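You operate a simulated robot arm through the tools that you are given. There is no shell and no other tool.

You are at the controls of a simulated two-armed robot. One attempt, no reset.

Task
Weigh the white tray, then dry it in the oven at 105C.
Fine: zero the empty blue scale first; the tray goes in alone; close the drawer, and switch the oven off when it shows Done.

The check looks at the end state, three seconds after you hand in, the way a careful person would. Anything else that was tipped, shoved, dropped, spilled or broken makes it a failure.

Robot
Two 7-joint arms with fingered hands on one trunk that stands fixed in place. Base frame: the origin is at the foot of the trunk, x ahead of it, y to its left, z up. Lengths are in m, angles in rad, forces in N, time in s.
The left shoulder is at [0.07, 0.169, 1.318], the right one opposite. With the tool pointing down near the work surface each hand reaches from about 0.1 to 0.66 m from the base axis, measured 20 degrees to its own side. Payload 3.4 kg a hand.
Tool frame (each hand has its own): the origin (TCP) lies between the finger pads and is the grasp point; the fingertips stand 0.023 m ahead of it; z points along the fingers, y is the line along which they close. Largest opening 0.116 m; the body of the gripper starts 0.065 m behind the TCP. The gripper is a hand of 4 fingers: y runs from the thumb to the fingers, the wrist lies at [0, 0, -0.211] in the tool frame, and closing takes about 1.5 s.
Orientation is told as [roll, pitch, yaw] about the base's x, y, z axes, in that order, counted from this pose: with the fingers straight down and closing along the base's y, the tool's x points along the base's -x, its y along +y and its z along -z.

Tools
- The arms move only by the tool jog_arm. It takes "left_commands", "right_commands" or both (then of equal length, played together; a hand with none holds still); each is a list of rows, each a list of 7 numbers: the shift along the tool's x, y, z in m, then the turn, a rotation vector about the tool's x, y, z in rad, then the opening, from 0 (shut) to 1 (fully open). In form: [[tx, ty, tz, wx, wy, wz, grip], ...]. A call has 1 to 20 rows; each row shifts and turns the commanded pose from where the row before left it, along the tool's axes as they then stand. Rows are played at 5 a second. More than 0.05 m and 0.15 rad between two rows, or a gripper value outside its range, and nothing of the call is played. Where a pose cannot be reached the arm comes as near as it can. A force on the tool above 40 N (or 10 N above the force at the start of the call, whichever is more), or a blocked arm, ends the call early, and 0.2 s more pass. The fingers move at their own pace (about 0.153 m/s each) and stop on an object; they squeeze with about 21 N. The grip force told is the motor's: it shows also when the fingers shut on nothing. Time passes only in rows, and 0.2 s behind the last, so rows that do not move let the fingers close. It gives the time, the measured TCP pose, the force on the tool (base axes), the opening and the grip force at its end, in the units of the frame above (readings bear some noise), with the torque about the TCP (base axes, N m) and any sound that the robot's microphone picked up.
- Cameras (640 x 400 px; columns grow to the right, rows downward): "scene" is now at [0.1302, 0.0365, 1.5445]; the picture's right is [0.41, -0.91, 0.00], its down [-0.55, -0.25, -0.80] and it looks along [0.73, 0.32, -0.60] (base axes); focal length 219 px, centre (320, 200). "left" rides on the left gripper at [-0.068, 0.001, -0.09] in its tool frame; the picture's right is [-0.01, -1.00, 0.00], its down [0.80, -0.01, -0.61] and it looks along [0.61, -0.01, 0.80] (tool axes); focal length 251 px, centre (320, 200). "right" rides on the right gripper at [0.069, 0.001, -0.09] in its tool frame; the picture's right is [-0.01, 1.00, 0.00], its down [-0.80, -0.01, -0.61] and it looks along [-0.61, -0.01, 0.80] (tool axes); focal length 251 px, centre (320, 200). There is no depth. A picture from a camera that has moved, and an enlarged one, comes with that camera's place and axes in the base frame and with its lens.
- snapshot(camera): a new picture of that camera. It takes no simulated time.
- raise_lower(by): slides the trunk up (or, below 0, down) by that many m; the arms and the scene camera ride with it, the base frame stays. It gives what a move gives, with no picture.
- hand_shape(shape, hand): the hand has 4 fingers and takes this shape, open, in about a second: jaw (thumb against the fingers, like two jaws); tri (thumb and two fingers); tip (a fingertip pinch); poke (one finger out to press); point (the index stretched); flat (the hand flat); cup (the hand cupped); fist (a fist). The gripper value then closes the fingers along that shape, each until it touches; the sizes above hold for jaw. It gives what a move gives, with no picture.
- head_to(pan, tilt): turns the head with the scene camera to pan (to the left, within 1.501 rad either way) and tilt (down, from -0.506 to 1.204), counted from straight ahead of the robot. It gives what a move gives.
- enlarge(camera, box): a new picture of the part [left, top, right, bottom] of that camera's present view, enlarged. It takes no simulated time.
- hand_in(): hands the job in; it is judged then, once.

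Nothing tells you positions but the pictures and the camera data. Unless the task says otherwise, let go and move clear before handing in.

The tools are called after "Emit:" as a command line: name --argument value ..., lists and objects as JSON in quotes. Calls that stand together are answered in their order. jog_arm: Moves the arms, as the interface text tells. Its arguments: {"type":"object","properties":{"left_commands":{"type":"array"},"right_commands":{"type":"array"}},"required":[]} The other tools are called the same way: raise_lower (by) slides the trunk up or down; hand_shape (shape, hand) gives the hand a shape; head_to (pan, tilt) turns the head that bears the scene camera; snapshot (camera) takes a picture; enlarge (camera, box) takes an enlarged picture of a part of a camera's view; hand_in () hands the job in.

At the start:

```text
t: 0.0
left_position: [0.323, 0.481, 1.3913]
left_ee_rot: [0.0, 0.0, 0.001]
left_force: [1.0, -0.4, 0.3]
left_ft_torque: [0.02, 0.01, 0.01]
left_opening: 0.1156
left_grip_force: 0.1
left_shape: jaw
right_position: [0.3468, 0.0203, 1.4107]
right_ee_rot: [0.0, 0.0, 0.002]
right_force: [-0.1, 0.2, 0.6]
right_ft_torque: [0.03, 0.01, -0.02]
right_opening: 0.116
right_grip_force: 0.0
right_shape: jaw
trunk travel left (down, up): [-0.825, 0.115]
head pan, tilt: [0.419, 0.649]
```

scene: 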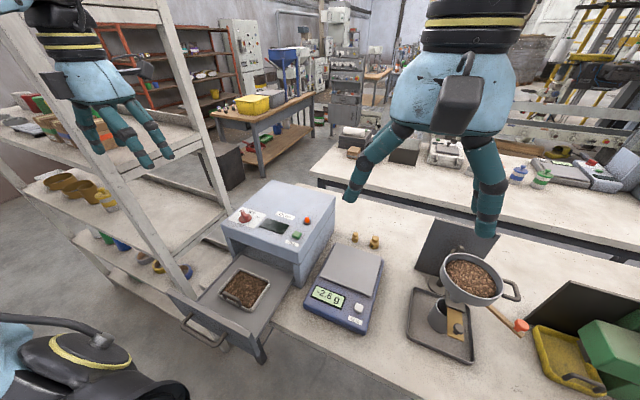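
right: 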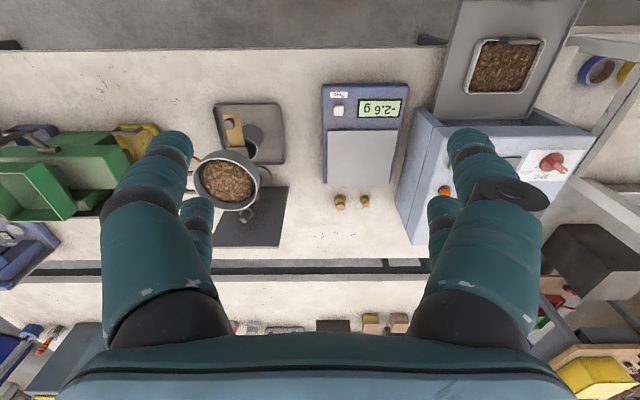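
left: 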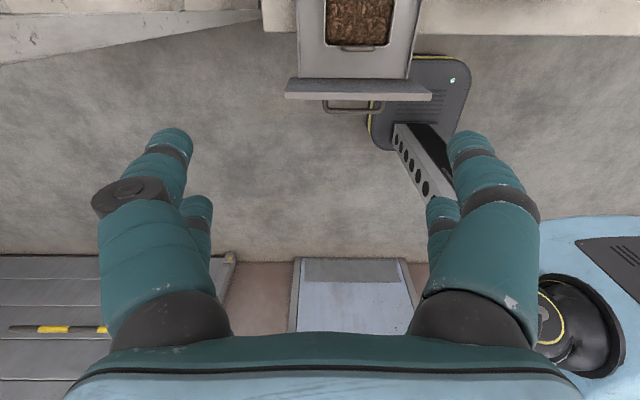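

The tray with brown material sits in the open oven drawer, the blue scale shows -2.6 g with nothing on it, and the oven has a red knob, a display and two buttons. I will look closer before moving.

Emit:
enlarge --camera "scene" --box '[150, 170, 310, 270]'

Emit:
enlarge --camera "scene" --box '[160, 230, 320, 370]'

Emit:
enlarge --camera "scene" --box '[280, 220, 420, 350]'

Emit:
enlarge --camera "scene" --box '[400, 210, 640, 400]'

Emit:
enlarge --camera "right" --box '[400, 0, 640, 260]'

```text
4.00 times, centred on (230, 220) of scene
camera zoom: at [0.1302, 0.0365, 1.5445], right [0.41, -0.91, 0.0], down [-0.55, -0.25, -0.8], along [0.73, 0.32, -0.6], focal length 878 px, centre (680, 120)
```

zoom: 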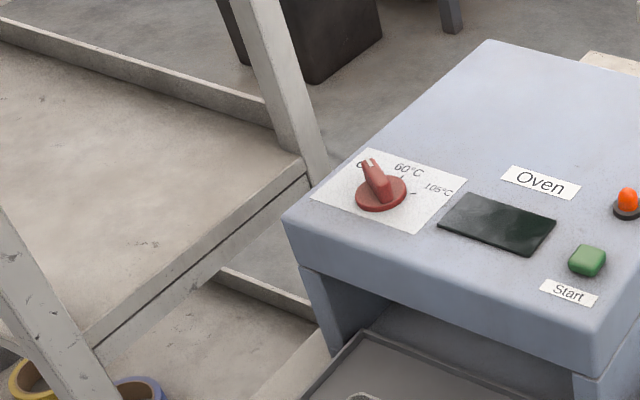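

```text
2.86 times, centred on (240, 300) of scene
camera zoom: at [0.1302, 0.0365, 1.5445], right [0.41, -0.91, 0.0], down [-0.55, -0.25, -0.8], along [0.73, 0.32, -0.6], focal length 627 px, centre (549, -86)
```

zoom: 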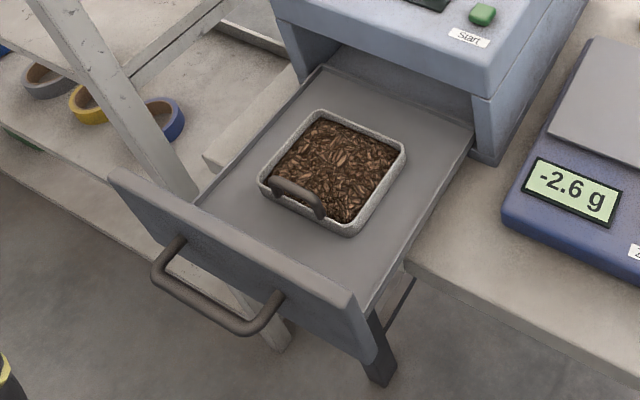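

```text
3.08 times, centred on (350, 285) of scene
camera zoom: at [0.1302, 0.0365, 1.5445], right [0.41, -0.91, 0.0], down [-0.55, -0.25, -0.8], along [0.73, 0.32, -0.6], focal length 675 px, centre (228, -62)
```

zoom: 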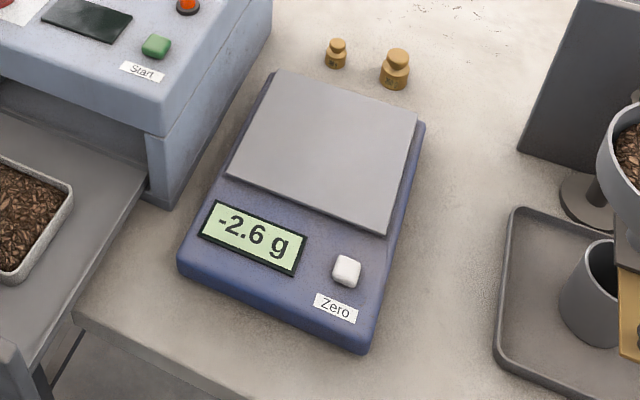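

```text
2.11 times, centred on (520, 305) of scene
camera zoom: at [0.1302, 0.0365, 1.5445], right [0.41, -0.91, 0.0], down [-0.55, -0.25, -0.8], along [0.73, 0.32, -0.6], focal length 462 px, centre (-101, -21)
```

zoom: 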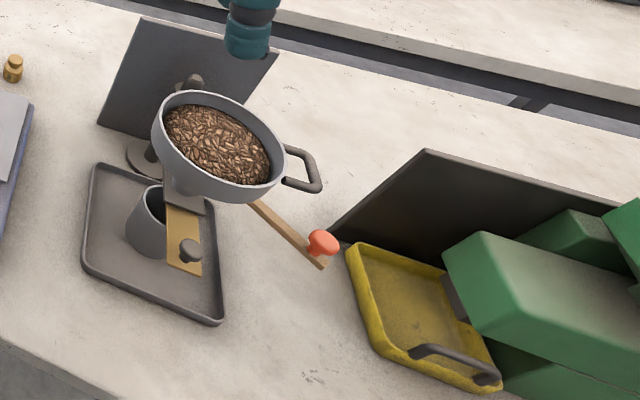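

```text
1.54 times, centred on (520, 130) of right
camera zoom: at [0.278, 0.0205, 1.5005], right [0.01, 1.0, 0.0], down [0.8, -0.01, 0.61], along [0.61, -0.01, -0.8], focal length 387 px, centre (12, 308)
```

zoom: 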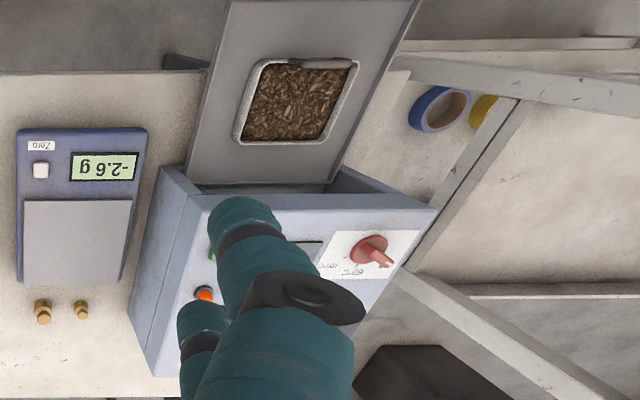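

The tray with the brown bits seems to be near (0.37, 0.39, 0.94) in the open drawer, the Zero button near (0.466, 0.062, 0.91), and the oven knob near (0.53, 0.49, 1.05), pointing at 0. I'll turn the head for a second view so I can measure these better.

Emit:
head_to --pan 0.75 --tilt 0.8

Emit:
snapshot --camera "scene"

Emit:
enlarge --camera "left" --box '[260, 0, 500, 150]'

```text
t: 0.8
left_position: [0.3232, 0.4817, 1.393]
left_ee_rot: [-0.002, 0.0, 0.001]
left_force: [1.0, -0.2, 0.2]
left_ft_torque: [0.03, -0.02, -0.01]
left_opening: 0.1162
left_grip_force: 0.3
left_shape: jaw
right_position: [0.3459, 0.0196, 1.4128]
right_ee_rot: [0.001, 0.001, 0.0]
right_force: [-0.6, 0.1, 0.3]
right_ft_torque: [0.02, 0.01, -0.03]
right_opening: 0.1159
right_grip_force: 0.0
right_shape: jaw
trunk travel left (down, up): [-0.825, 0.115]
head pan, tilt: [0.75, 0.799]
```

```text
taken
camera scene: at [0.1099, 0.0561, 1.5319], right [0.68, -0.73, 0.0], down [-0.52, -0.49, -0.7], along [0.51, 0.48, -0.72], focal length 219 px, centre (320, 200)
```

scene: 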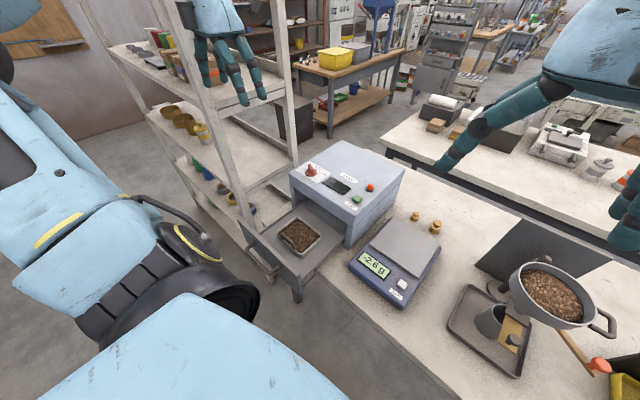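

```text
2.67 times, centred on (380, 75) of left
camera zoom: at [0.3907, 0.4846, 1.4822], right [0.01, -1.0, 0.0], down [-0.8, -0.01, 0.61], along [-0.61, -0.01, -0.8], focal length 670 px, centre (160, 533)
```

zoom: 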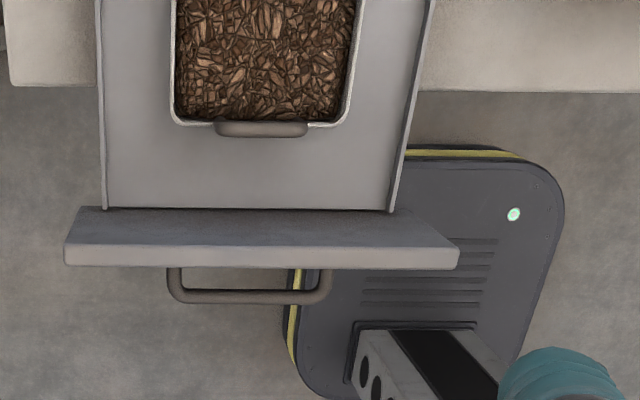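

The views disagree a little on depth, so the tray may sit lower than I first worked out (z about 0.91). I'll move the left hand over the drawer and use its camera for a better baseline.

Emit:
jog_arm --left_commands '[[-0.03, -0.02, 0, 0, 0, 0, 1], [-0.04, -0.02, 0, 0, 0, 0, 1], [-0.04, -0.02, 0, 0, 0, 0, 1], [-0.04, -0.02, 0, 0, 0, 0, 1], [0, 0, 0, 0, 0, 0, 1]]'

Emit:
snapshot --camera "left"

Emit:
enlarge --camera "scene" --box '[230, 130, 450, 310]'

```text
t: 2.0
left_position: [0.4733, 0.4035, 1.3926]
left_ee_rot: [0.0, 0.0, 0.0]
left_force: [-0.8, -0.8, 0.1]
left_ft_torque: [0.02, -0.02, 0.01]
left_opening: 0.1161
left_grip_force: 0.1
left_shape: jaw
right_position: [0.3469, 0.0206, 1.4107]
right_ee_rot: [-0.001, 0.0, 0.001]
right_force: [0.2, -0.4, 0.2]
right_ft_torque: [-0.02, 0.02, -0.04]
right_opening: 0.1159
right_grip_force: 0.1
right_shape: jaw
trunk travel left (down, up): [-0.825, 0.115]
head pan, tilt: [0.75, 0.799]
```

```text
taken
camera left: at [0.5416, 0.4056, 1.4817], right [0.01, -1.0, 0.0], down [-0.8, -0.01, 0.61], along [-0.61, -0.01, -0.8], focal length 251 px, centre (320, 200)
```

left: 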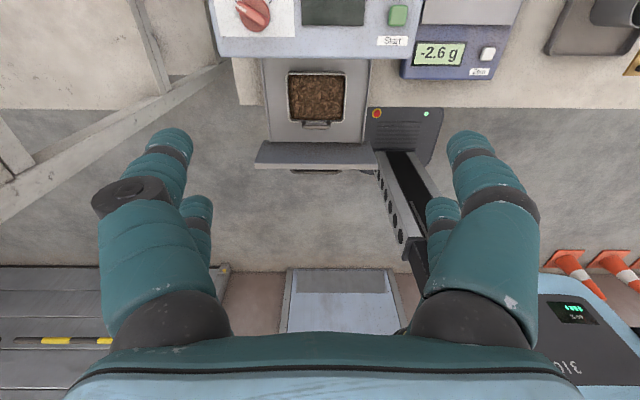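

```text
2.22 times, centred on (340, 220) of scene
camera zoom: at [0.1098, 0.0564, 1.5318], right [0.68, -0.73, 0.0], down [-0.52, -0.49, -0.7], along [0.51, 0.48, -0.72], focal length 488 px, centre (276, 156)
```

zoom: 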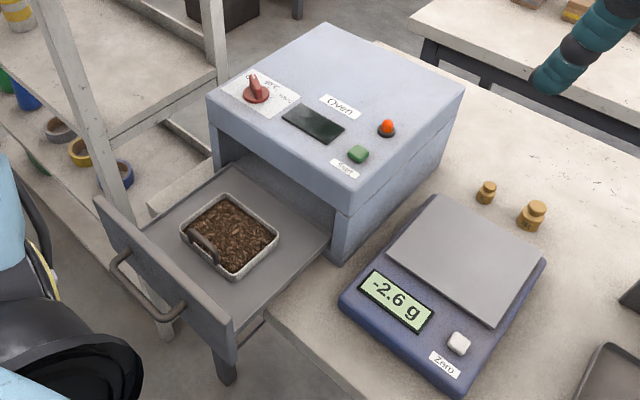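

Emit:
enlarge --camera "left" --box '[200, 0, 420, 180]'

Emit:
enlarge --camera "left" --box '[380, 0, 540, 100]'

Emit:
enlarge --camera "scene" --box '[240, 180, 360, 300]'

```text
2.22 times, centred on (310, 90) of left
camera zoom: at [0.5416, 0.4056, 1.4817], right [0.01, -1.0, 0.0], down [-0.8, -0.01, 0.61], along [-0.61, -0.01, -0.8], focal length 559 px, centre (342, 444)
```

zoom: 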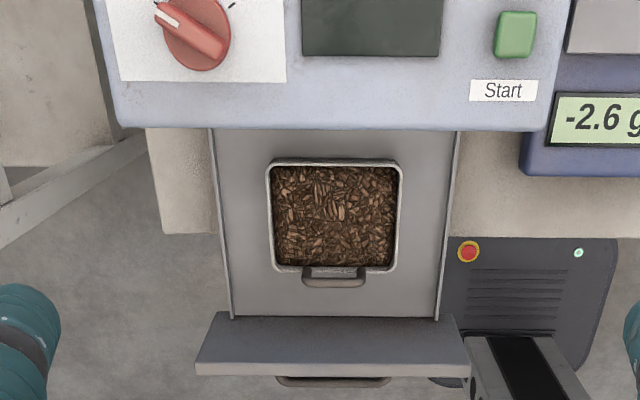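

```text
4.00 times, centred on (460, 50) of left
camera zoom: at [0.5416, 0.4056, 1.4817], right [0.01, -1.0, 0.0], down [-0.8, -0.01, 0.61], along [-0.61, -0.01, -0.8], focal length 1006 px, centre (-240, 800)
```

zoom: 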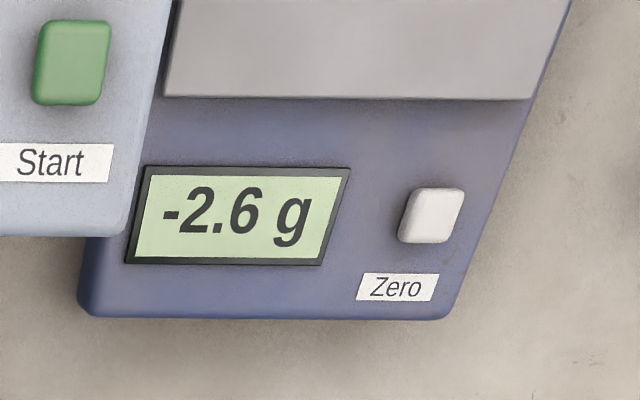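

```text
3.33 times, centred on (300, 240) of scene
camera zoom: at [0.1098, 0.0564, 1.5318], right [0.68, -0.73, 0.0], down [-0.52, -0.49, -0.7], along [0.51, 0.48, -0.72], focal length 732 px, centre (387, 67)
```

zoom: 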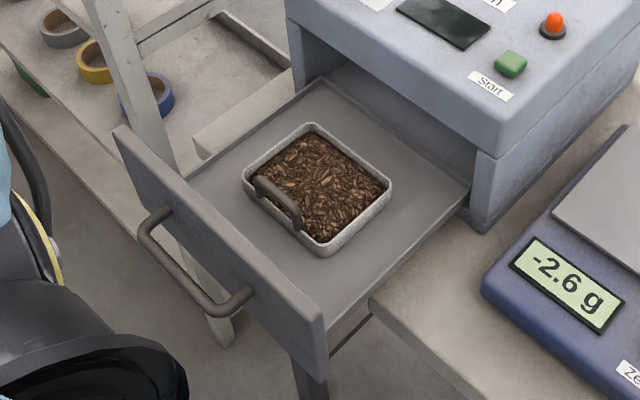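

The oven seems to be square to the base axes, with its front at x≈0.48, and the tray centre is near (0.384, 0.411) with the rim at z≈0.90. I'll zoom in on the dial, the tray handle and the hand shape.

Emit:
enlarge --camera "scene" --box '[295, 155, 385, 211]'

Emit:
enlarge --camera "scene" --box '[264, 206, 334, 264]'

Emit:
enlarge --camera "left" --box '[210, 0, 300, 56]'

Emit:
enlarge --camera "left" --box '[270, 60, 370, 140]'

Emit:
snapshot --camera "right"

Emit:
snapshot --camera "scene"

```text
7.11 times, centred on (340, 183) of scene
camera zoom: at [0.1098, 0.0564, 1.5318], right [0.68, -0.73, 0.0], down [-0.52, -0.49, -0.7], along [0.51, 0.48, -0.72], focal length 1560 px, centre (178, 321)
```

zoom: 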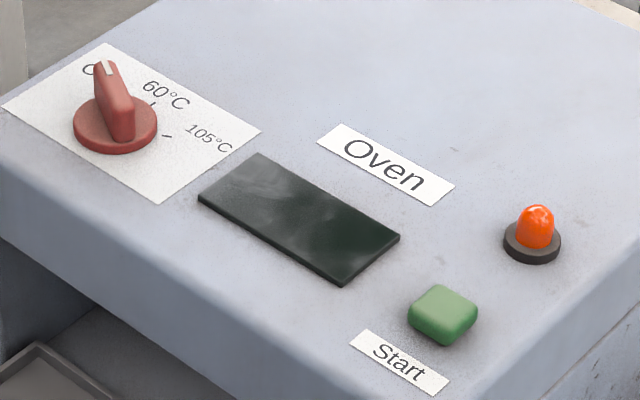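

```text
6.90 times, centred on (299, 235) of scene
camera zoom: at [0.1098, 0.0564, 1.5318], right [0.68, -0.73, 0.0], down [-0.52, -0.49, -0.7], along [0.51, 0.48, -0.72], focal length 1513 px, centre (465, -41)
```

zoom: 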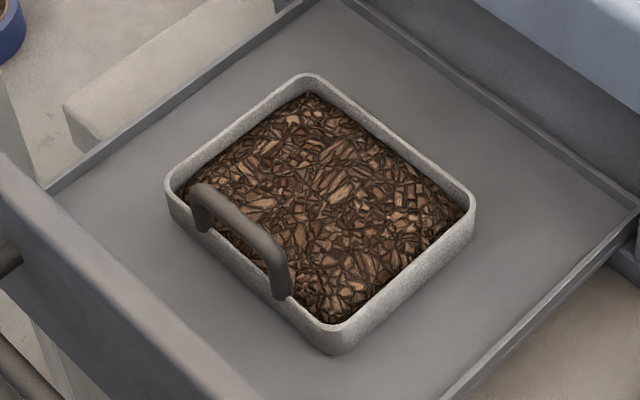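

```text
7.11 times, centred on (255, 28) of left
camera zoom: at [0.5416, 0.4056, 1.4817], right [0.01, -1.0, 0.0], down [-0.8, -0.01, 0.61], along [-0.61, -0.01, -0.8], focal length 1788 px, centre (782, 1423)
```

zoom: 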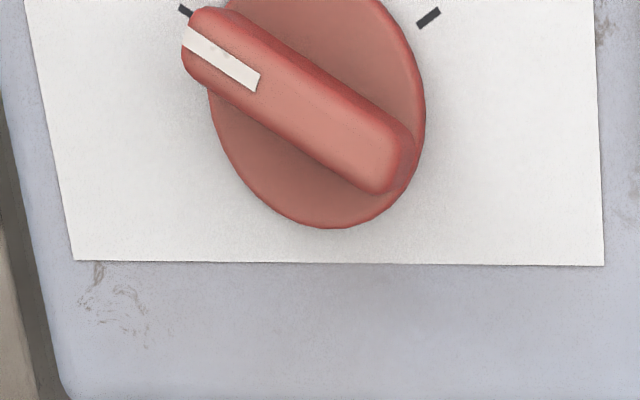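

```text
5.00 times, centred on (320, 100) of left
camera zoom: at [0.5416, 0.4056, 1.4817], right [0.01, -1.0, 0.0], down [-0.8, -0.01, 0.61], along [-0.61, -0.01, -0.8], focal length 1257 px, centre (320, 700)
```

zoom: 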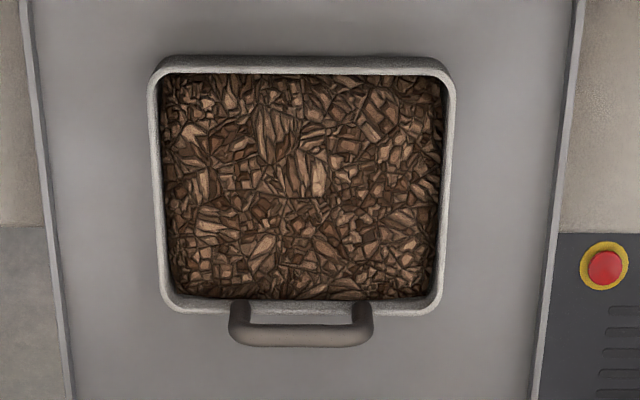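

```text
taken
camera right: at [0.2779, 0.0207, 1.5005], right [0.01, 1.0, 0.0], down [0.79, -0.01, 0.61], along [0.61, -0.01, -0.79], focal length 251 px, centre (320, 200)
```

right: 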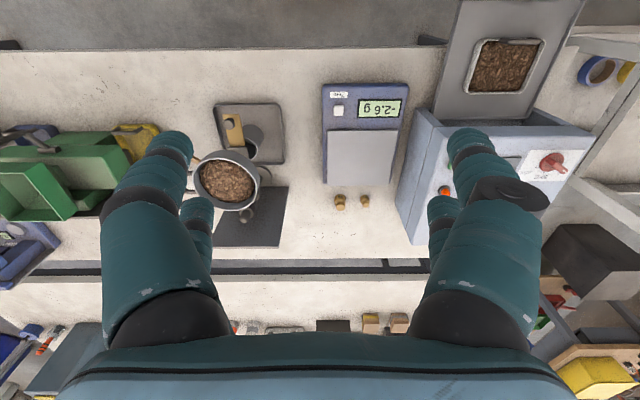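

```text
taken
camera scene: at [0.1098, 0.0564, 1.5318], right [0.68, -0.73, 0.0], down [-0.52, -0.49, -0.7], along [0.51, 0.48, -0.72], focal length 219 px, centre (320, 200)
```

scene: 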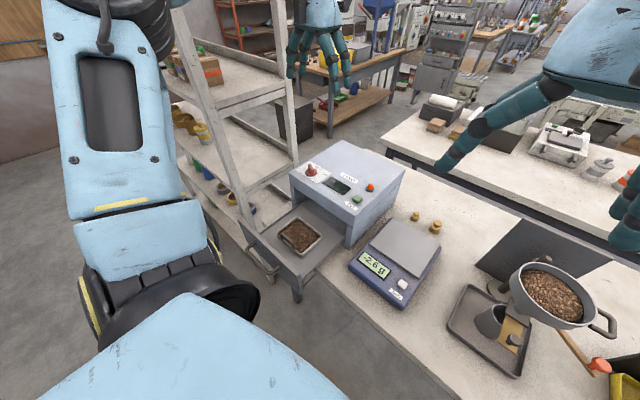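

The dial runs from 0 at +60° through 60°C at 0° to 105°C at −60° (pointer angle from base +x), and the tray handle is an arch standing on its near rim. Next I shape the right hand to poke for the Zero button and check where the fingertip sits.

Emit:
hand_shape --hand "right" --shape "poke"

Emit:
head_to --pan 0.1 --tilt 0.6

Emit:
snapshot --camera "scene"

Emit:
snapshot --camera "right"

```text
t: 2.9
left_position: [0.4739, 0.403, 1.3921]
left_ee_rot: [0.0, 0.0, 0.0]
left_force: [0.3, 0.1, -0.6]
left_ft_torque: [-0.01, -0.02, 0.01]
left_opening: 0.1159
left_grip_force: 0.1
left_shape: jaw
right_position: [0.347, 0.0192, 1.4108]
right_ee_rot: [0.0, -0.001, 0.0]
right_force: [-0.4, 0.4, 0.9]
right_ft_torque: [0.01, -0.01, 0.01]
right_opening: 0.0
right_grip_force: 0.0
right_shape: poke
trunk travel left (down, up): [-0.825, 0.115]
head pan, tilt: [0.75, 0.799]
```

```text
t: 4.0
left_position: [0.4732, 0.4026, 1.391]
left_ee_rot: [-0.001, -0.001, -0.002]
left_force: [0.2, -0.8, 0.1]
left_ft_torque: [0.0, 0.0, 0.04]
left_opening: 0.1159
left_grip_force: 0.1
left_shape: jaw
right_position: [0.347, 0.0196, 1.4112]
right_ee_rot: [0.001, 0.001, 0.002]
right_force: [-0.7, -0.1, 0.6]
right_ft_torque: [-0.01, 0.01, -0.01]
right_opening: 0.0
right_grip_force: 0.1
right_shape: poke
trunk travel left (down, up): [-0.825, 0.115]
head pan, tilt: [0.099, 0.6]
```

```text
taken
camera scene: at [0.1388, 0.01, 1.5487], right [0.1, -0.99, 0.0], down [-0.56, -0.06, -0.82], along [0.82, 0.08, -0.57], focal length 219 px, centre (320, 200)
```

scene: 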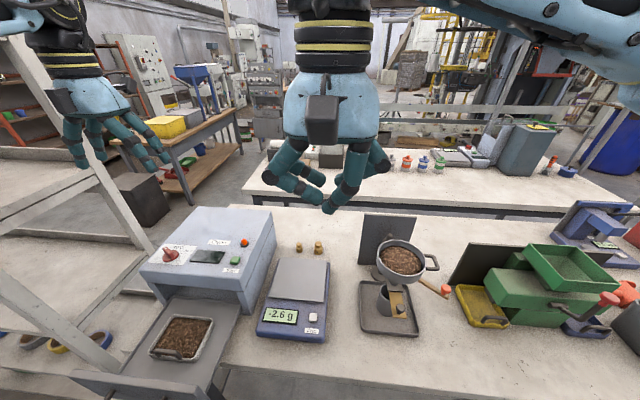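

```text
taken
camera right: at [0.278, 0.0205, 1.5005], right [0.01, 1.0, 0.0], down [0.79, -0.01, 0.61], along [0.61, -0.01, -0.8], focal length 251 px, centre (320, 200)
```

right: 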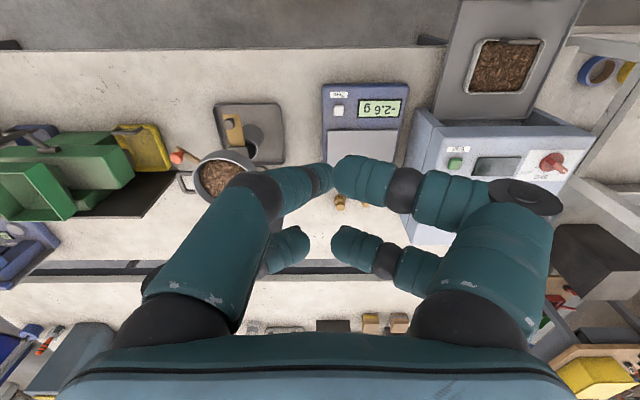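

Emit:
enlarge --camera "scene" --box '[260, 60, 420, 230]'

Emit:
enlarge --camera "scene" --box '[30, 70, 190, 190]'

Emit:
enlarge --camera "right" --box '[180, 120, 500, 320]'

```text
2.35 times, centred on (340, 145) of scene
camera zoom: at [0.1388, 0.01, 1.5487], right [0.1, -0.99, 0.0], down [-0.56, -0.06, -0.82], along [0.82, 0.08, -0.57], focal length 516 px, centre (273, 329)
```

zoom: 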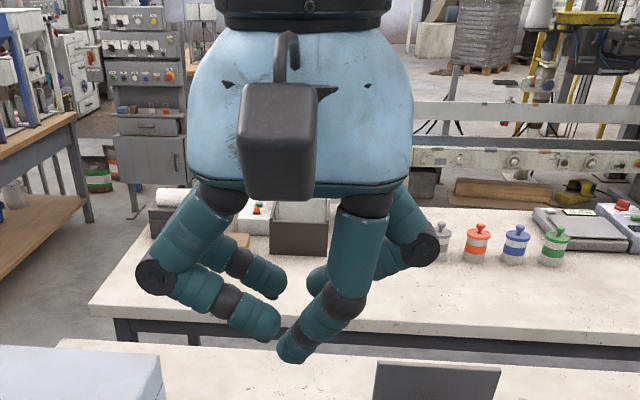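

```text
3.33 times, centred on (110, 130) of scene
camera zoom: at [0.1388, 0.01, 1.5487], right [0.1, -0.99, 0.0], down [-0.56, -0.06, -0.82], along [0.82, 0.08, -0.57], focal length 732 px, centre (1020, 433)
```

zoom: 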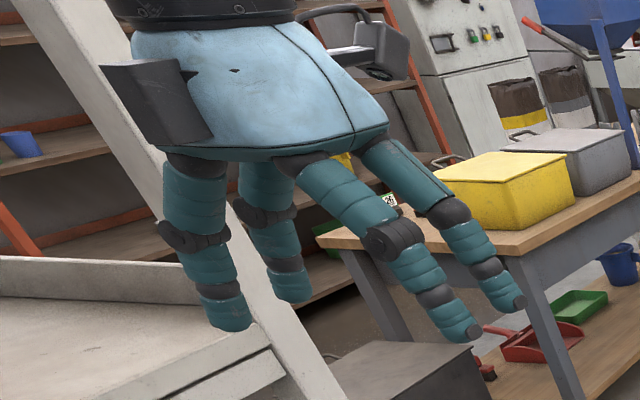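

```text
2.00 times, centred on (340, 220) of right
camera zoom: at [0.278, 0.0205, 1.5005], right [0.01, 1.0, 0.0], down [0.79, -0.01, 0.61], along [0.61, -0.01, -0.8], focal length 503 px, centre (280, 160)
```

zoom: 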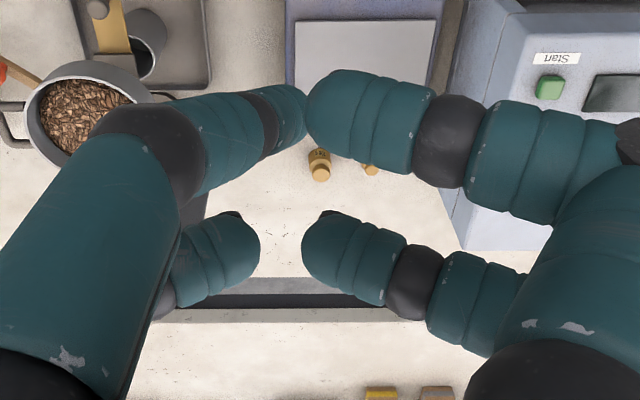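

In poke shape, the right hand's extended fingertip lies almost on the tool axis, about 0.02 m ahead of the TCP. I'll bring it over the Zero button at about (0.473, 0.065) and stop well above it.

Emit:
jog_arm --right_commands '[[-0.042, 0.015, 0, 0, 0, 0, 1], [-0.042, 0.015, 0, 0, 0, 0, 1], [-0.042, 0.015, 0, 0, 0, 0, 1], [0, 0, 0.04, 0, 0, 0, 1], [0, 0, 0.05, 0, 0, 0, 1], [0, 0, 0.05, 0, 0, 0, 1], [0, 0, 0.05, 0, 0, 0, 1], [0, 0, 0.05, 0, 0, 0, 1], [0, 0, 0.05, 0, 0, 0, 1], [0, 0, 0.05, 0, 0, 0, 1], [0, 0, 0.05, 0, 0, 0, 1], [0, 0, 0.03, 0, 0, 0, 1], [0, 0, 0, 0, 0, 0, 1]]'

Emit:
head_to --pan 0.15 --tilt 0.95

Emit:
snapshot --camera "right"

Emit:
snapshot --camera "scene"

Emit:
snapshot --camera "left"

```text
t: 6.8
left_position: [0.4738, 0.4019, 1.3913]
left_ee_rot: [-0.001, 0.0, -0.001]
left_force: [0.6, 0.2, -0.2]
left_ft_torque: [-0.04, 0.04, 0.01]
left_opening: 0.1159
left_grip_force: 0.1
left_shape: jaw
right_position: [0.4618, 0.0605, 0.9907]
right_ee_rot: [-0.001, 0.0, 0.002]
right_force: [0.4, -0.9, -0.1]
right_ft_torque: [-0.02, -0.02, 0.01]
right_opening: 0.0002
right_grip_force: 0.1
right_shape: poke
right hand out of reach, approached as far as the arm can: row 3
trunk travel left (down, up): [-0.825, 0.115]
head pan, tilt: [0.099, 0.6]
```

```text
t: 7.6
left_position: [0.4737, 0.4026, 1.3914]
left_ee_rot: [0.001, 0.0, 0.0]
left_force: [0.3, 0.0, 0.0]
left_ft_torque: [0.01, 0.02, -0.01]
left_opening: 0.1159
left_grip_force: 0.2
left_shape: jaw
right_position: [0.4623, 0.0611, 0.9919]
right_ee_rot: [-0.001, -0.001, -0.002]
right_force: [0.5, 0.4, -0.6]
right_ft_torque: [0.0, 0.04, 0.01]
right_opening: 0.0002
right_grip_force: 0.0
right_shape: poke
trunk travel left (down, up): [-0.825, 0.115]
head pan, tilt: [0.15, 0.949]
```

```text
taken
camera right: at [0.394, 0.0618, 1.0808], right [0.01, 1.0, 0.0], down [0.8, -0.01, 0.61], along [0.61, -0.01, -0.8], focal length 251 px, centre (320, 200)
```

right: 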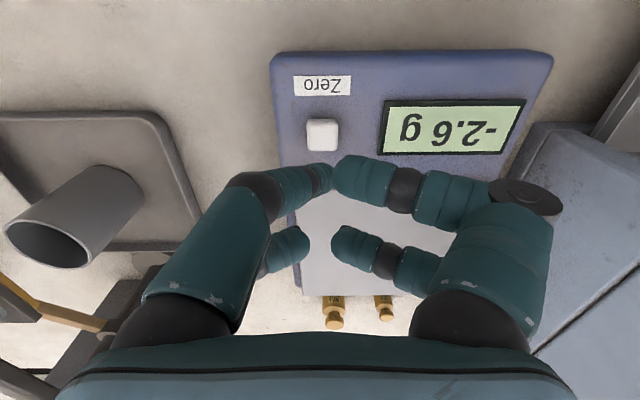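

```text
taken
camera scene: at [0.1229, 0.0119, 1.5204], right [0.15, -0.99, 0.0], down [-0.8, -0.12, -0.58], along [0.58, 0.09, -0.81], focal length 219 px, centre (320, 200)
```

scene: 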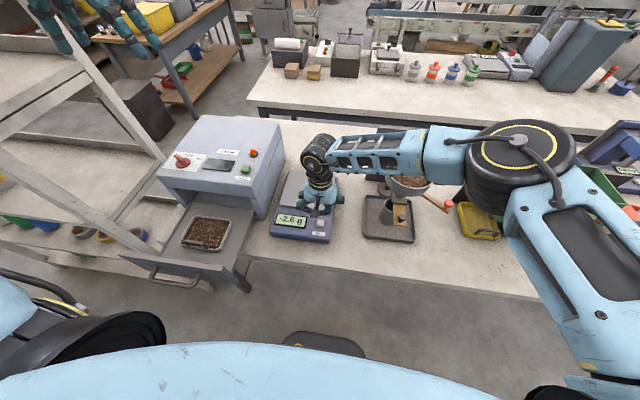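

```text
taken
camera left: at [0.5414, 0.4056, 1.4818], right [0.01, -1.0, 0.0], down [-0.8, -0.01, 0.61], along [-0.61, -0.01, -0.8], focal length 251 px, centre (320, 200)
```

left: 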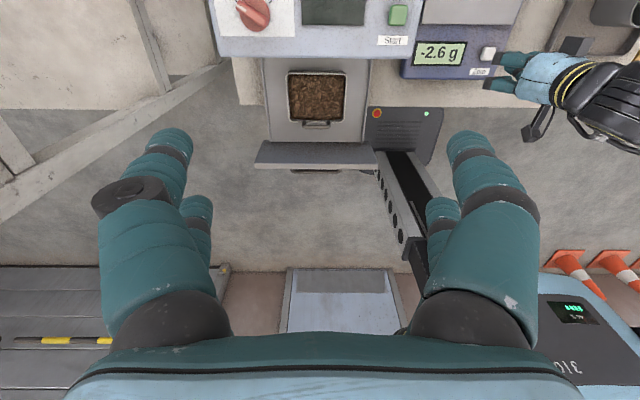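

The right fingertip is about 7 cm above the scale and about 1 cm short of the Zero button in x. I'll centre it and descend most of the way.

Emit:
jog_arm --right_commands '[[-0.009, 0.002, 0, 0, 0, 0, 1], [0, 0, 0.03, 0, 0, 0, 1], [0, 0, 0.025, 0, 0, 0, 1], [0, 0, 0, 0, 0, 0, 1]]'

Emit:
snapshot --camera "right"

Emit:
enlarge --camera "scene" --box '[250, 140, 370, 260]'

Emit:
enlarge --camera "left" --box '[400, 20, 540, 120]'

```text
t: 8.6
left_position: [0.4732, 0.4023, 1.3918]
left_ee_rot: [0.001, -0.001, 0.0]
left_force: [0.2, 0.3, 0.0]
left_ft_torque: [0.03, 0.01, 0.01]
left_opening: 0.116
left_grip_force: 0.0
left_shape: jaw
right_position: [0.4714, 0.0628, 0.9356]
right_ee_rot: [0.0, 0.0, 0.001]
right_force: [-0.3, -0.2, -0.2]
right_ft_torque: [0.01, 0.03, 0.01]
right_opening: 0.0
right_grip_force: 0.0
right_shape: poke
trunk travel left (down, up): [-0.825, 0.115]
head pan, tilt: [0.15, 0.949]
```

```text
taken
camera right: at [0.4028, 0.0637, 1.0253], right [0.01, 1.0, 0.0], down [0.79, -0.01, 0.61], along [0.61, -0.01, -0.79], focal length 251 px, centre (320, 200)
```

right: 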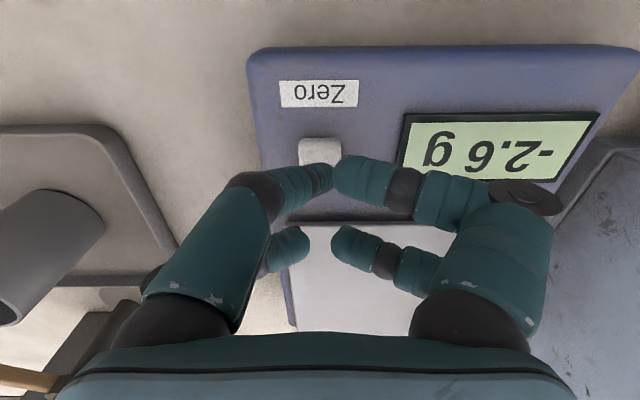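

```text
3.33 times, centred on (310, 200) of scene
camera zoom: at [0.1226, 0.012, 1.5203], right [0.15, -0.99, 0.0], down [-0.8, -0.12, -0.58], along [0.58, 0.09, -0.81], focal length 732 px, centre (353, 200)
```

zoom: 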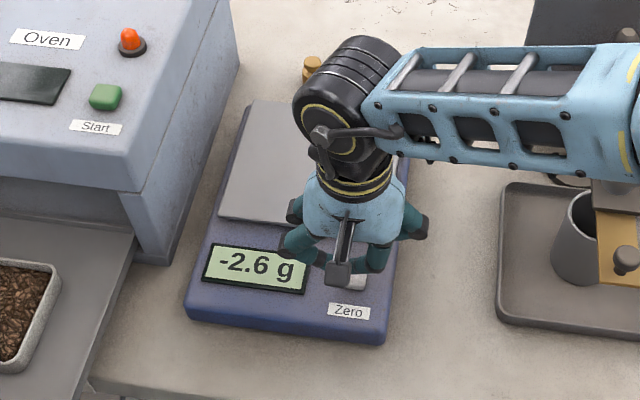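

```text
4.00 times, centred on (470, 70) of left
camera zoom: at [0.5411, 0.4056, 1.4819], right [0.01, -1.0, 0.0], down [-0.8, -0.01, 0.61], along [-0.61, -0.01, -0.8], focal length 1006 px, centre (-280, 720)
```

zoom: 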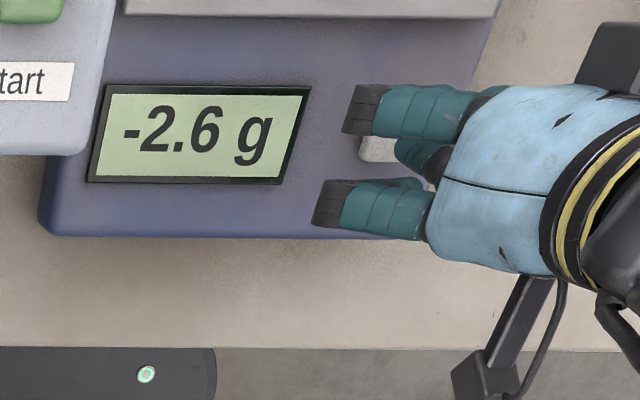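

Emit:
jog_arm --right_commands '[[0, 0, 0.005, 0, 0, 0, 1], [0, 0, 0.004, 0, 0, 0, 1], [0, 0, 0.003, 0, 0, 0, 1], [0, 0, 0, 0, 0, 0, 1]]'

Emit:
enlarge --camera "scene" --box '[250, 140, 370, 260]'

Emit:
snapshot --camera "right"

```text
t: 9.6
left_position: [0.4742, 0.4021, 1.3913]
left_ee_rot: [0.001, 0.001, 0.001]
left_force: [-0.3, -0.3, 0.3]
left_ft_torque: [-0.01, 0.0, -0.02]
left_opening: 0.1158
left_grip_force: 0.1
left_shape: jaw
right_position: [0.4703, 0.0628, 0.9248]
right_ee_rot: [-0.001, 0.0, 0.002]
right_force: [1.2, 1.0, 3.6]
right_ft_torque: [-0.01, -0.05, -0.02]
right_opening: 0.0002
right_grip_force: 0.1
right_shape: poke
trunk travel left (down, up): [-0.825, 0.115]
head pan, tilt: [0.15, 0.949]
heard: click
```

```text
3.33 times, centred on (310, 200) of scene
camera zoom: at [0.1226, 0.012, 1.5204], right [0.15, -0.99, 0.0], down [-0.8, -0.12, -0.58], along [0.58, 0.09, -0.81], focal length 732 px, centre (353, 200)
```

zoom: 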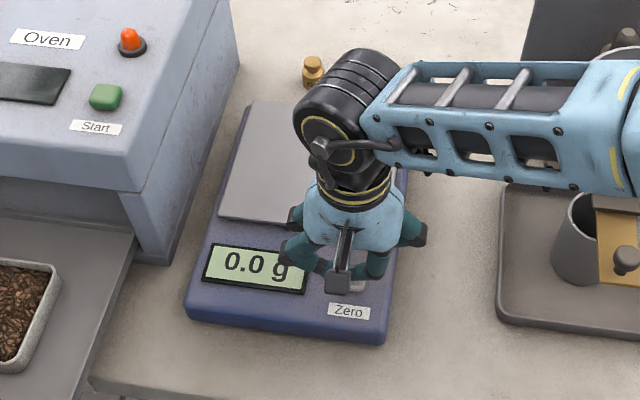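

```text
taken
camera right: at [0.4022, 0.0639, 1.0139], right [0.01, 1.0, 0.0], down [0.79, -0.01, 0.61], along [0.61, -0.01, -0.79], focal length 251 px, centre (320, 200)
```

right: 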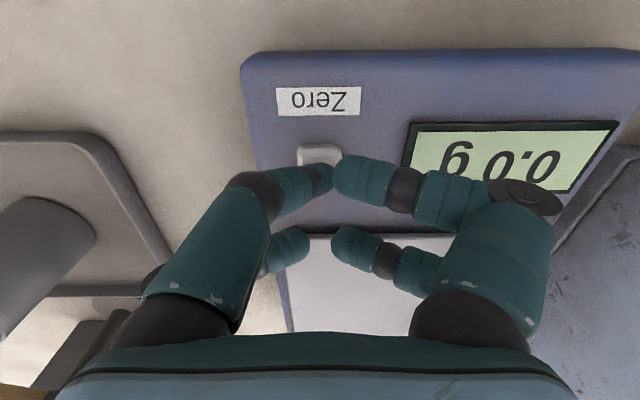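

The scale clicked and now reads 0.0 g. I'll retract the right hand straight up and back out of the way.

Emit:
jog_arm --right_commands '[[0, 0, -0.02, 0, 0, 0, 1], [0, 0, -0.05, 0, 0, 0, 1], [0, 0, -0.05, 0, 0, 0, 1], [0, 0, -0.05, 0, 0, 0, 1], [0, 0, -0.05, 0, 0, 0, 1], [0, 0, -0.05, 0, 0, 0, 1], [0, 0, -0.05, 0, 0, 0, 1], [0.04, -0.03, -0.04, 0, 0, 0, 1], [0.04, -0.04, 0, 0, 0, 0, 1], [0.04, -0.04, 0, 0, 0, 0, 1], [0.04, -0.04, 0, 0, 0, 0, 1], [0, -0.04, 0, 0, 0, 0, 1], [0, 0, 0, 0, 0, 0, 1]]'

Emit:
snapshot --camera "scene"

Emit:
enlarge --camera "scene" --box '[250, 140, 370, 260]'

```text
refused: row 8 steps farther than a row can; nothing moved
```

```text
taken
camera scene: at [0.1226, 0.012, 1.5204], right [0.15, -0.99, 0.0], down [-0.8, -0.12, -0.58], along [0.58, 0.09, -0.81], focal length 219 px, centre (320, 200)
```

scene: 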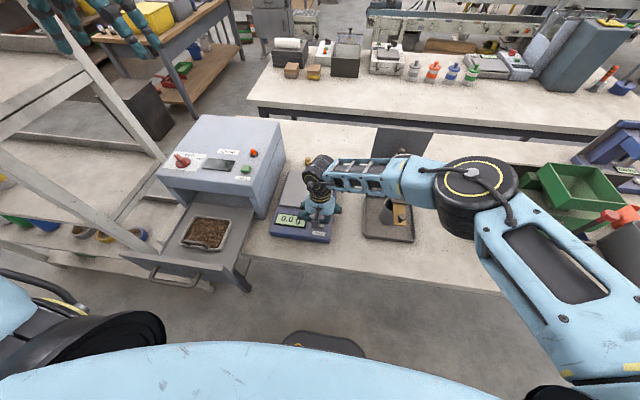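

```text
3.33 times, centred on (310, 200) of scene
camera zoom: at [0.1226, 0.012, 1.5204], right [0.15, -0.99, 0.0], down [-0.8, -0.12, -0.58], along [0.58, 0.09, -0.81], focal length 732 px, centre (353, 200)
```

zoom: 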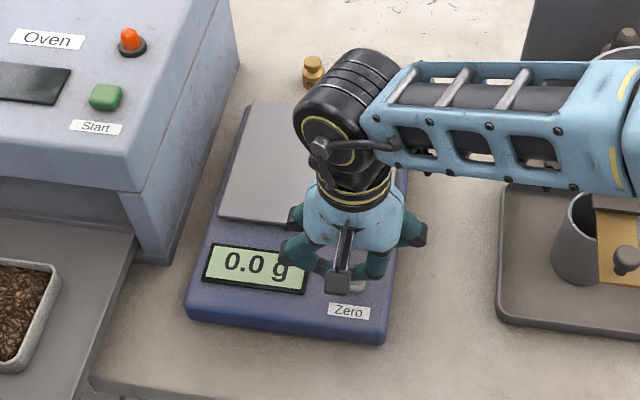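

That call was refused because one row was too long, so nothing moved. I'll resend the retreat with shorter rows.

Emit:
jog_arm --right_commands '[[0, 0, -0.02, 0, 0, 0, 1], [0, 0, -0.05, 0, 0, 0, 1], [0, 0, -0.05, 0, 0, 0, 1], [0, 0, -0.05, 0, 0, 0, 1], [0, 0, -0.05, 0, 0, 0, 1], [0, 0, -0.05, 0, 0, 0, 1], [0, 0, -0.05, 0, 0, 0, 1], [0, 0, -0.05, 0, 0, 0, 1], [0.03, -0.03, 0, 0, 0, 0, 1], [0.03, -0.03, 0, 0, 0, 0, 1], [0.03, -0.03, 0, 0, 0, 0, 1], [0.03, -0.03, 0, 0, 0, 0, 1], [0, -0.04, 0, 0, 0, 0, 1], [0, 0, 0, 0, 0, 0, 1]]'

Emit:
snapshot --camera "scene"

Emit:
enlarge --camera "scene" --box '[250, 140, 370, 260]'

```text
t: 12.6
left_position: [0.4737, 0.4029, 1.3915]
left_ee_rot: [0.0, -0.001, -0.002]
left_force: [-1.1, -0.3, -0.2]
left_ft_torque: [0.0, 0.01, 0.02]
left_opening: 0.116
left_grip_force: 0.1
left_shape: jaw
right_position: [0.3516, -0.0967, 1.2942]
right_ee_rot: [0.0, 0.001, 0.0]
right_force: [-0.9, -0.2, 0.2]
right_ft_torque: [-0.02, 0.0, -0.03]
right_opening: 0.0002
right_grip_force: 0.1
right_shape: poke
trunk travel left (down, up): [-0.825, 0.115]
head pan, tilt: [0.15, 0.949]
```

```text
taken
camera scene: at [0.1234, 0.0128, 1.5203], right [0.15, -0.99, 0.0], down [-0.8, -0.12, -0.58], along [0.58, 0.09, -0.81], focal length 219 px, centre (320, 200)
```

scene: 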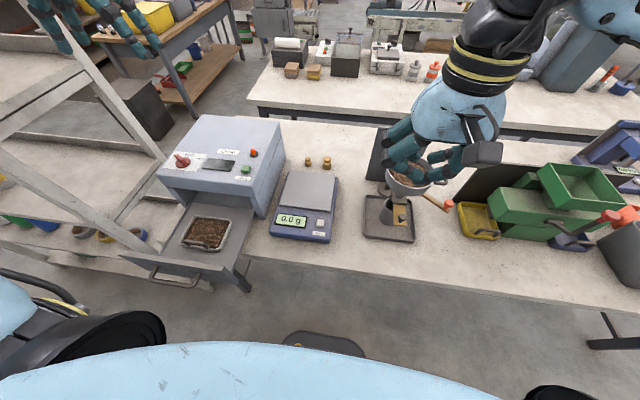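

```text
3.33 times, centred on (310, 200) of scene
camera zoom: at [0.1234, 0.0128, 1.5203], right [0.15, -0.99, 0.0], down [-0.8, -0.12, -0.58], along [0.58, 0.09, -0.81], focal length 732 px, centre (353, 200)
```

zoom: 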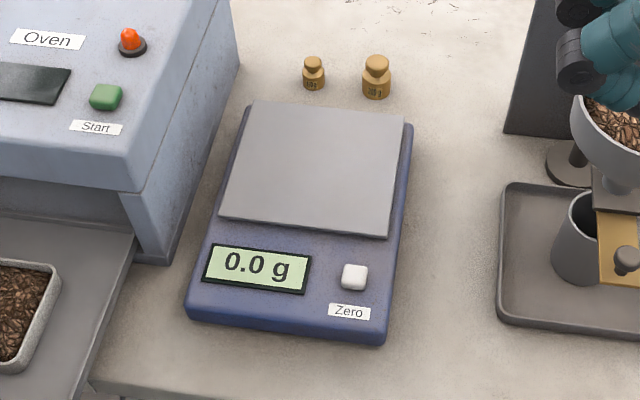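

The scale reads 0.0 g with an empty pan, and the right hand is clear. I'll now take the left hand above the tray handle at about (0.333, 0.410, 0.936), turn it 90° so it closes along x, and close it partly.

Emit:
jog_arm --left_commands '[[0.047, 0.003, 0, 0, 0, 0, 0.45], [0.047, 0.003, 0, 0, 0, 0, 0.45], [0.046, 0.002, 0, 0, 0, 0, 0.45], [0, 0, 0.05, 0, 0, 0, 0.45], [0, 0, 0.05, 0, 0, 0, 0.45], [0, 0, 0.05, 0, 0, 0, 0.45], [0, 0, 0.05, 0, 0, 0, 0.45], [0, 0, 0.04, 0, 0, 0, 0.45], [0, 0, 0, 0, 0, 0.1475, 0.45], [0, 0, 0, 0, 0, 0.1475, 0.45], [0, 0, 0, 0, 0, 0.1475, 0.45], [0, 0, 0, 0, 0, 0.1475, 0.45], [0, 0, 0, 0, 0, 0.1475, 0.45], [0, 0, 0, 0, 0, 0.1475, 0.45], [0, 0, 0, 0, 0, 0.1475, 0.45], [0, 0, 0, 0, 0, 0.1475, 0.45], [0, 0, 0, 0, 0, 0.1475, 0.45], [0, 0, 0, 0, 0, 0.1475, 0.45], [0, 0, 0, 0, 0, 0.0958, 0.45], [0, 0, 0, 0, 0, 0, 0.45]]'

Emit:
head_to --pan 0.6 --tilt 0.85

Emit:
snapshot --camera "left"

Emit:
snapshot --camera "scene"

```text
t: 16.8
left_position: [0.3327, 0.4096, 1.1515]
left_ee_rot: [0.0, 0.0, -1.572]
left_force: [0.0, 0.6, -0.3]
left_ft_torque: [0.04, -0.01, 0.02]
left_opening: 0.0524
left_grip_force: 0.2
left_shape: jaw
right_position: [0.3509, -0.0978, 1.2951]
right_ee_rot: [0.002, 0.0, 0.001]
right_force: [0.3, -0.2, 0.5]
right_ft_torque: [-0.01, 0.01, 0.01]
right_opening: 0.0
right_grip_force: 0.0
right_shape: poke
trunk travel left (down, up): [-0.825, 0.115]
head pan, tilt: [0.15, 0.949]
```

```text
t: 17.7
left_position: [0.3333, 0.4106, 1.1529]
left_ee_rot: [0.0, -0.001, -1.571]
left_force: [-0.2, -0.6, -0.7]
left_ft_torque: [0.02, -0.01, 0.0]
left_opening: 0.0527
left_grip_force: 0.0
left_shape: jaw
right_position: [0.351, -0.098, 1.295]
right_ee_rot: [0.0, -0.001, 0.001]
right_force: [0.5, 0.2, 0.3]
right_ft_torque: [-0.01, 0.01, -0.01]
right_opening: 0.0001
right_grip_force: 0.2
right_shape: poke
trunk travel left (down, up): [-0.825, 0.115]
head pan, tilt: [0.6, 0.85]
```

```text
taken
camera left: at [0.333, 0.3433, 1.2421], right [-1.0, -0.01, 0.0], down [-0.01, 0.79, 0.61], along [-0.01, 0.61, -0.79], focal length 251 px, centre (320, 200)
```

left: 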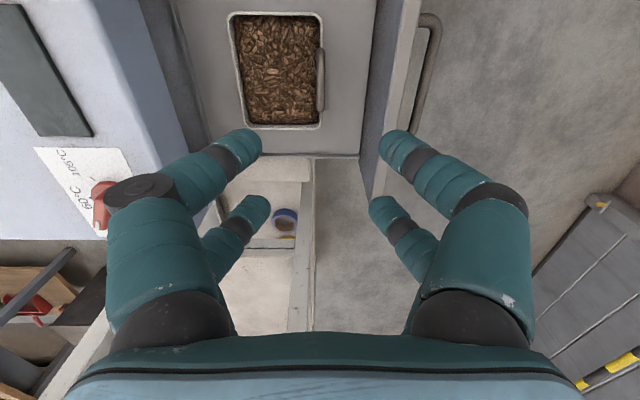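

```text
taken
camera scene: at [0.1154, 0.0451, 1.5278], right [0.56, -0.83, 0.0], down [-0.62, -0.42, -0.66], along [0.54, 0.37, -0.75], focal length 219 px, centre (320, 200)
```

scene: 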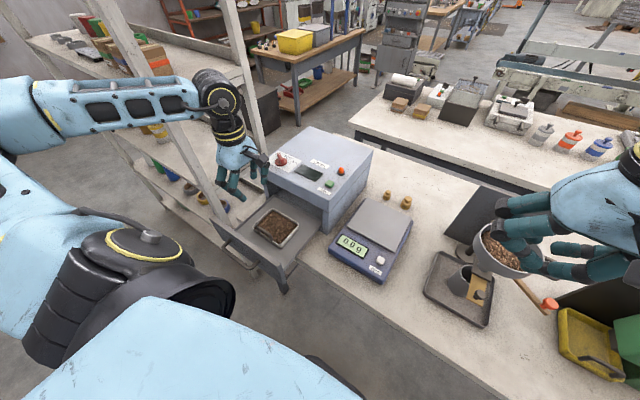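

Emit:
enlarge --camera "left" --box '[200, 0, 420, 150]'

Emit:
enlarge --camera "scene" --box '[180, 120, 340, 300]'

```text
2.67 times, centred on (310, 75) of left
camera zoom: at [0.333, 0.3433, 1.2421], right [-1.0, -0.01, 0.0], down [-0.01, 0.79, 0.61], along [-0.01, 0.61, -0.79], focal length 670 px, centre (347, 533)
```

zoom: 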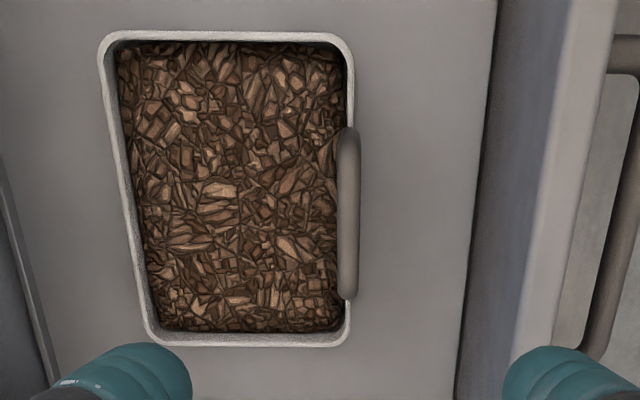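

```text
2.22 times, centred on (260, 210) of scene
camera zoom: at [0.1154, 0.0451, 1.5278], right [0.56, -0.83, 0.0], down [-0.62, -0.42, -0.66], along [0.54, 0.37, -0.75], focal length 488 px, centre (453, 178)
```

zoom: 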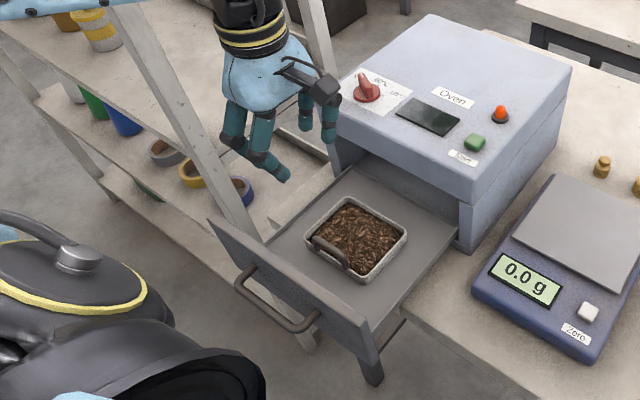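

The bar of the tray handle lies right under the left hand's axis, running along y from about 0.374 to 0.441. I'll descend to just above grasp height and check.

Emit:
jog_arm --left_commands '[[0, 0, 0.05, 0, 0, 0, 0.45], [0, 0, 0.05, 0, 0, 0, 0.45], [0, 0, 0.05, 0, 0, 0, 0.45], [0, 0, 0.04, 0, 0, 0, 0.45], [0, 0, 0, 0, 0, 0, 0.45]]'

Emit:
snapshot --camera "left"

Emit:
enlarge --camera "scene" --box '[180, 120, 340, 300]'

```text
t: 18.9
left_position: [0.3331, 0.4086, 0.9601]
left_ee_rot: [0.0, -0.001, -1.57]
left_force: [0.0, -0.5, -0.5]
left_ft_torque: [0.01, -0.04, -0.01]
left_opening: 0.0524
left_grip_force: 0.1
left_shape: jaw
right_position: [0.3507, -0.0986, 1.2935]
right_ee_rot: [0.001, 0.001, 0.0]
right_force: [-0.1, 0.5, 0.9]
right_ft_torque: [-0.01, -0.01, -0.03]
right_opening: 0.0002
right_grip_force: 0.1
right_shape: poke
trunk travel left (down, up): [-0.825, 0.115]
head pan, tilt: [0.6, 0.85]
```

```text
taken
camera left: at [0.3329, 0.3429, 1.0511], right [-1.0, -0.01, 0.0], down [-0.01, 0.79, 0.61], along [-0.01, 0.61, -0.79], focal length 251 px, centre (320, 200)
```

left: 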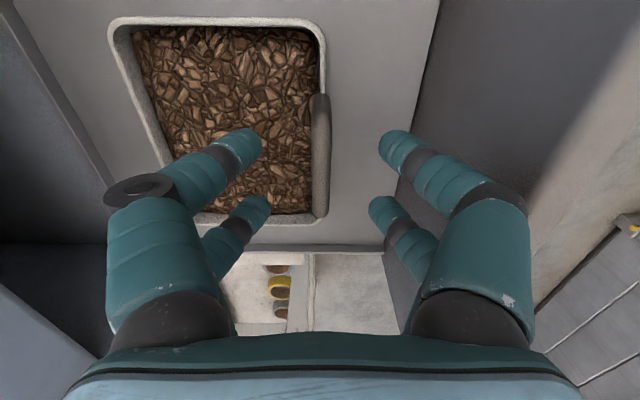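

```text
2.22 times, centred on (260, 210) of scene
camera zoom: at [0.1151, 0.045, 1.5279], right [0.56, -0.83, 0.0], down [-0.62, -0.42, -0.66], along [0.54, 0.37, -0.75], focal length 488 px, centre (453, 178)
```

zoom: 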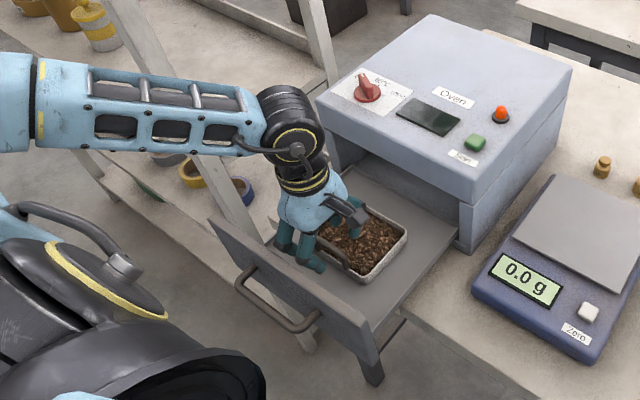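

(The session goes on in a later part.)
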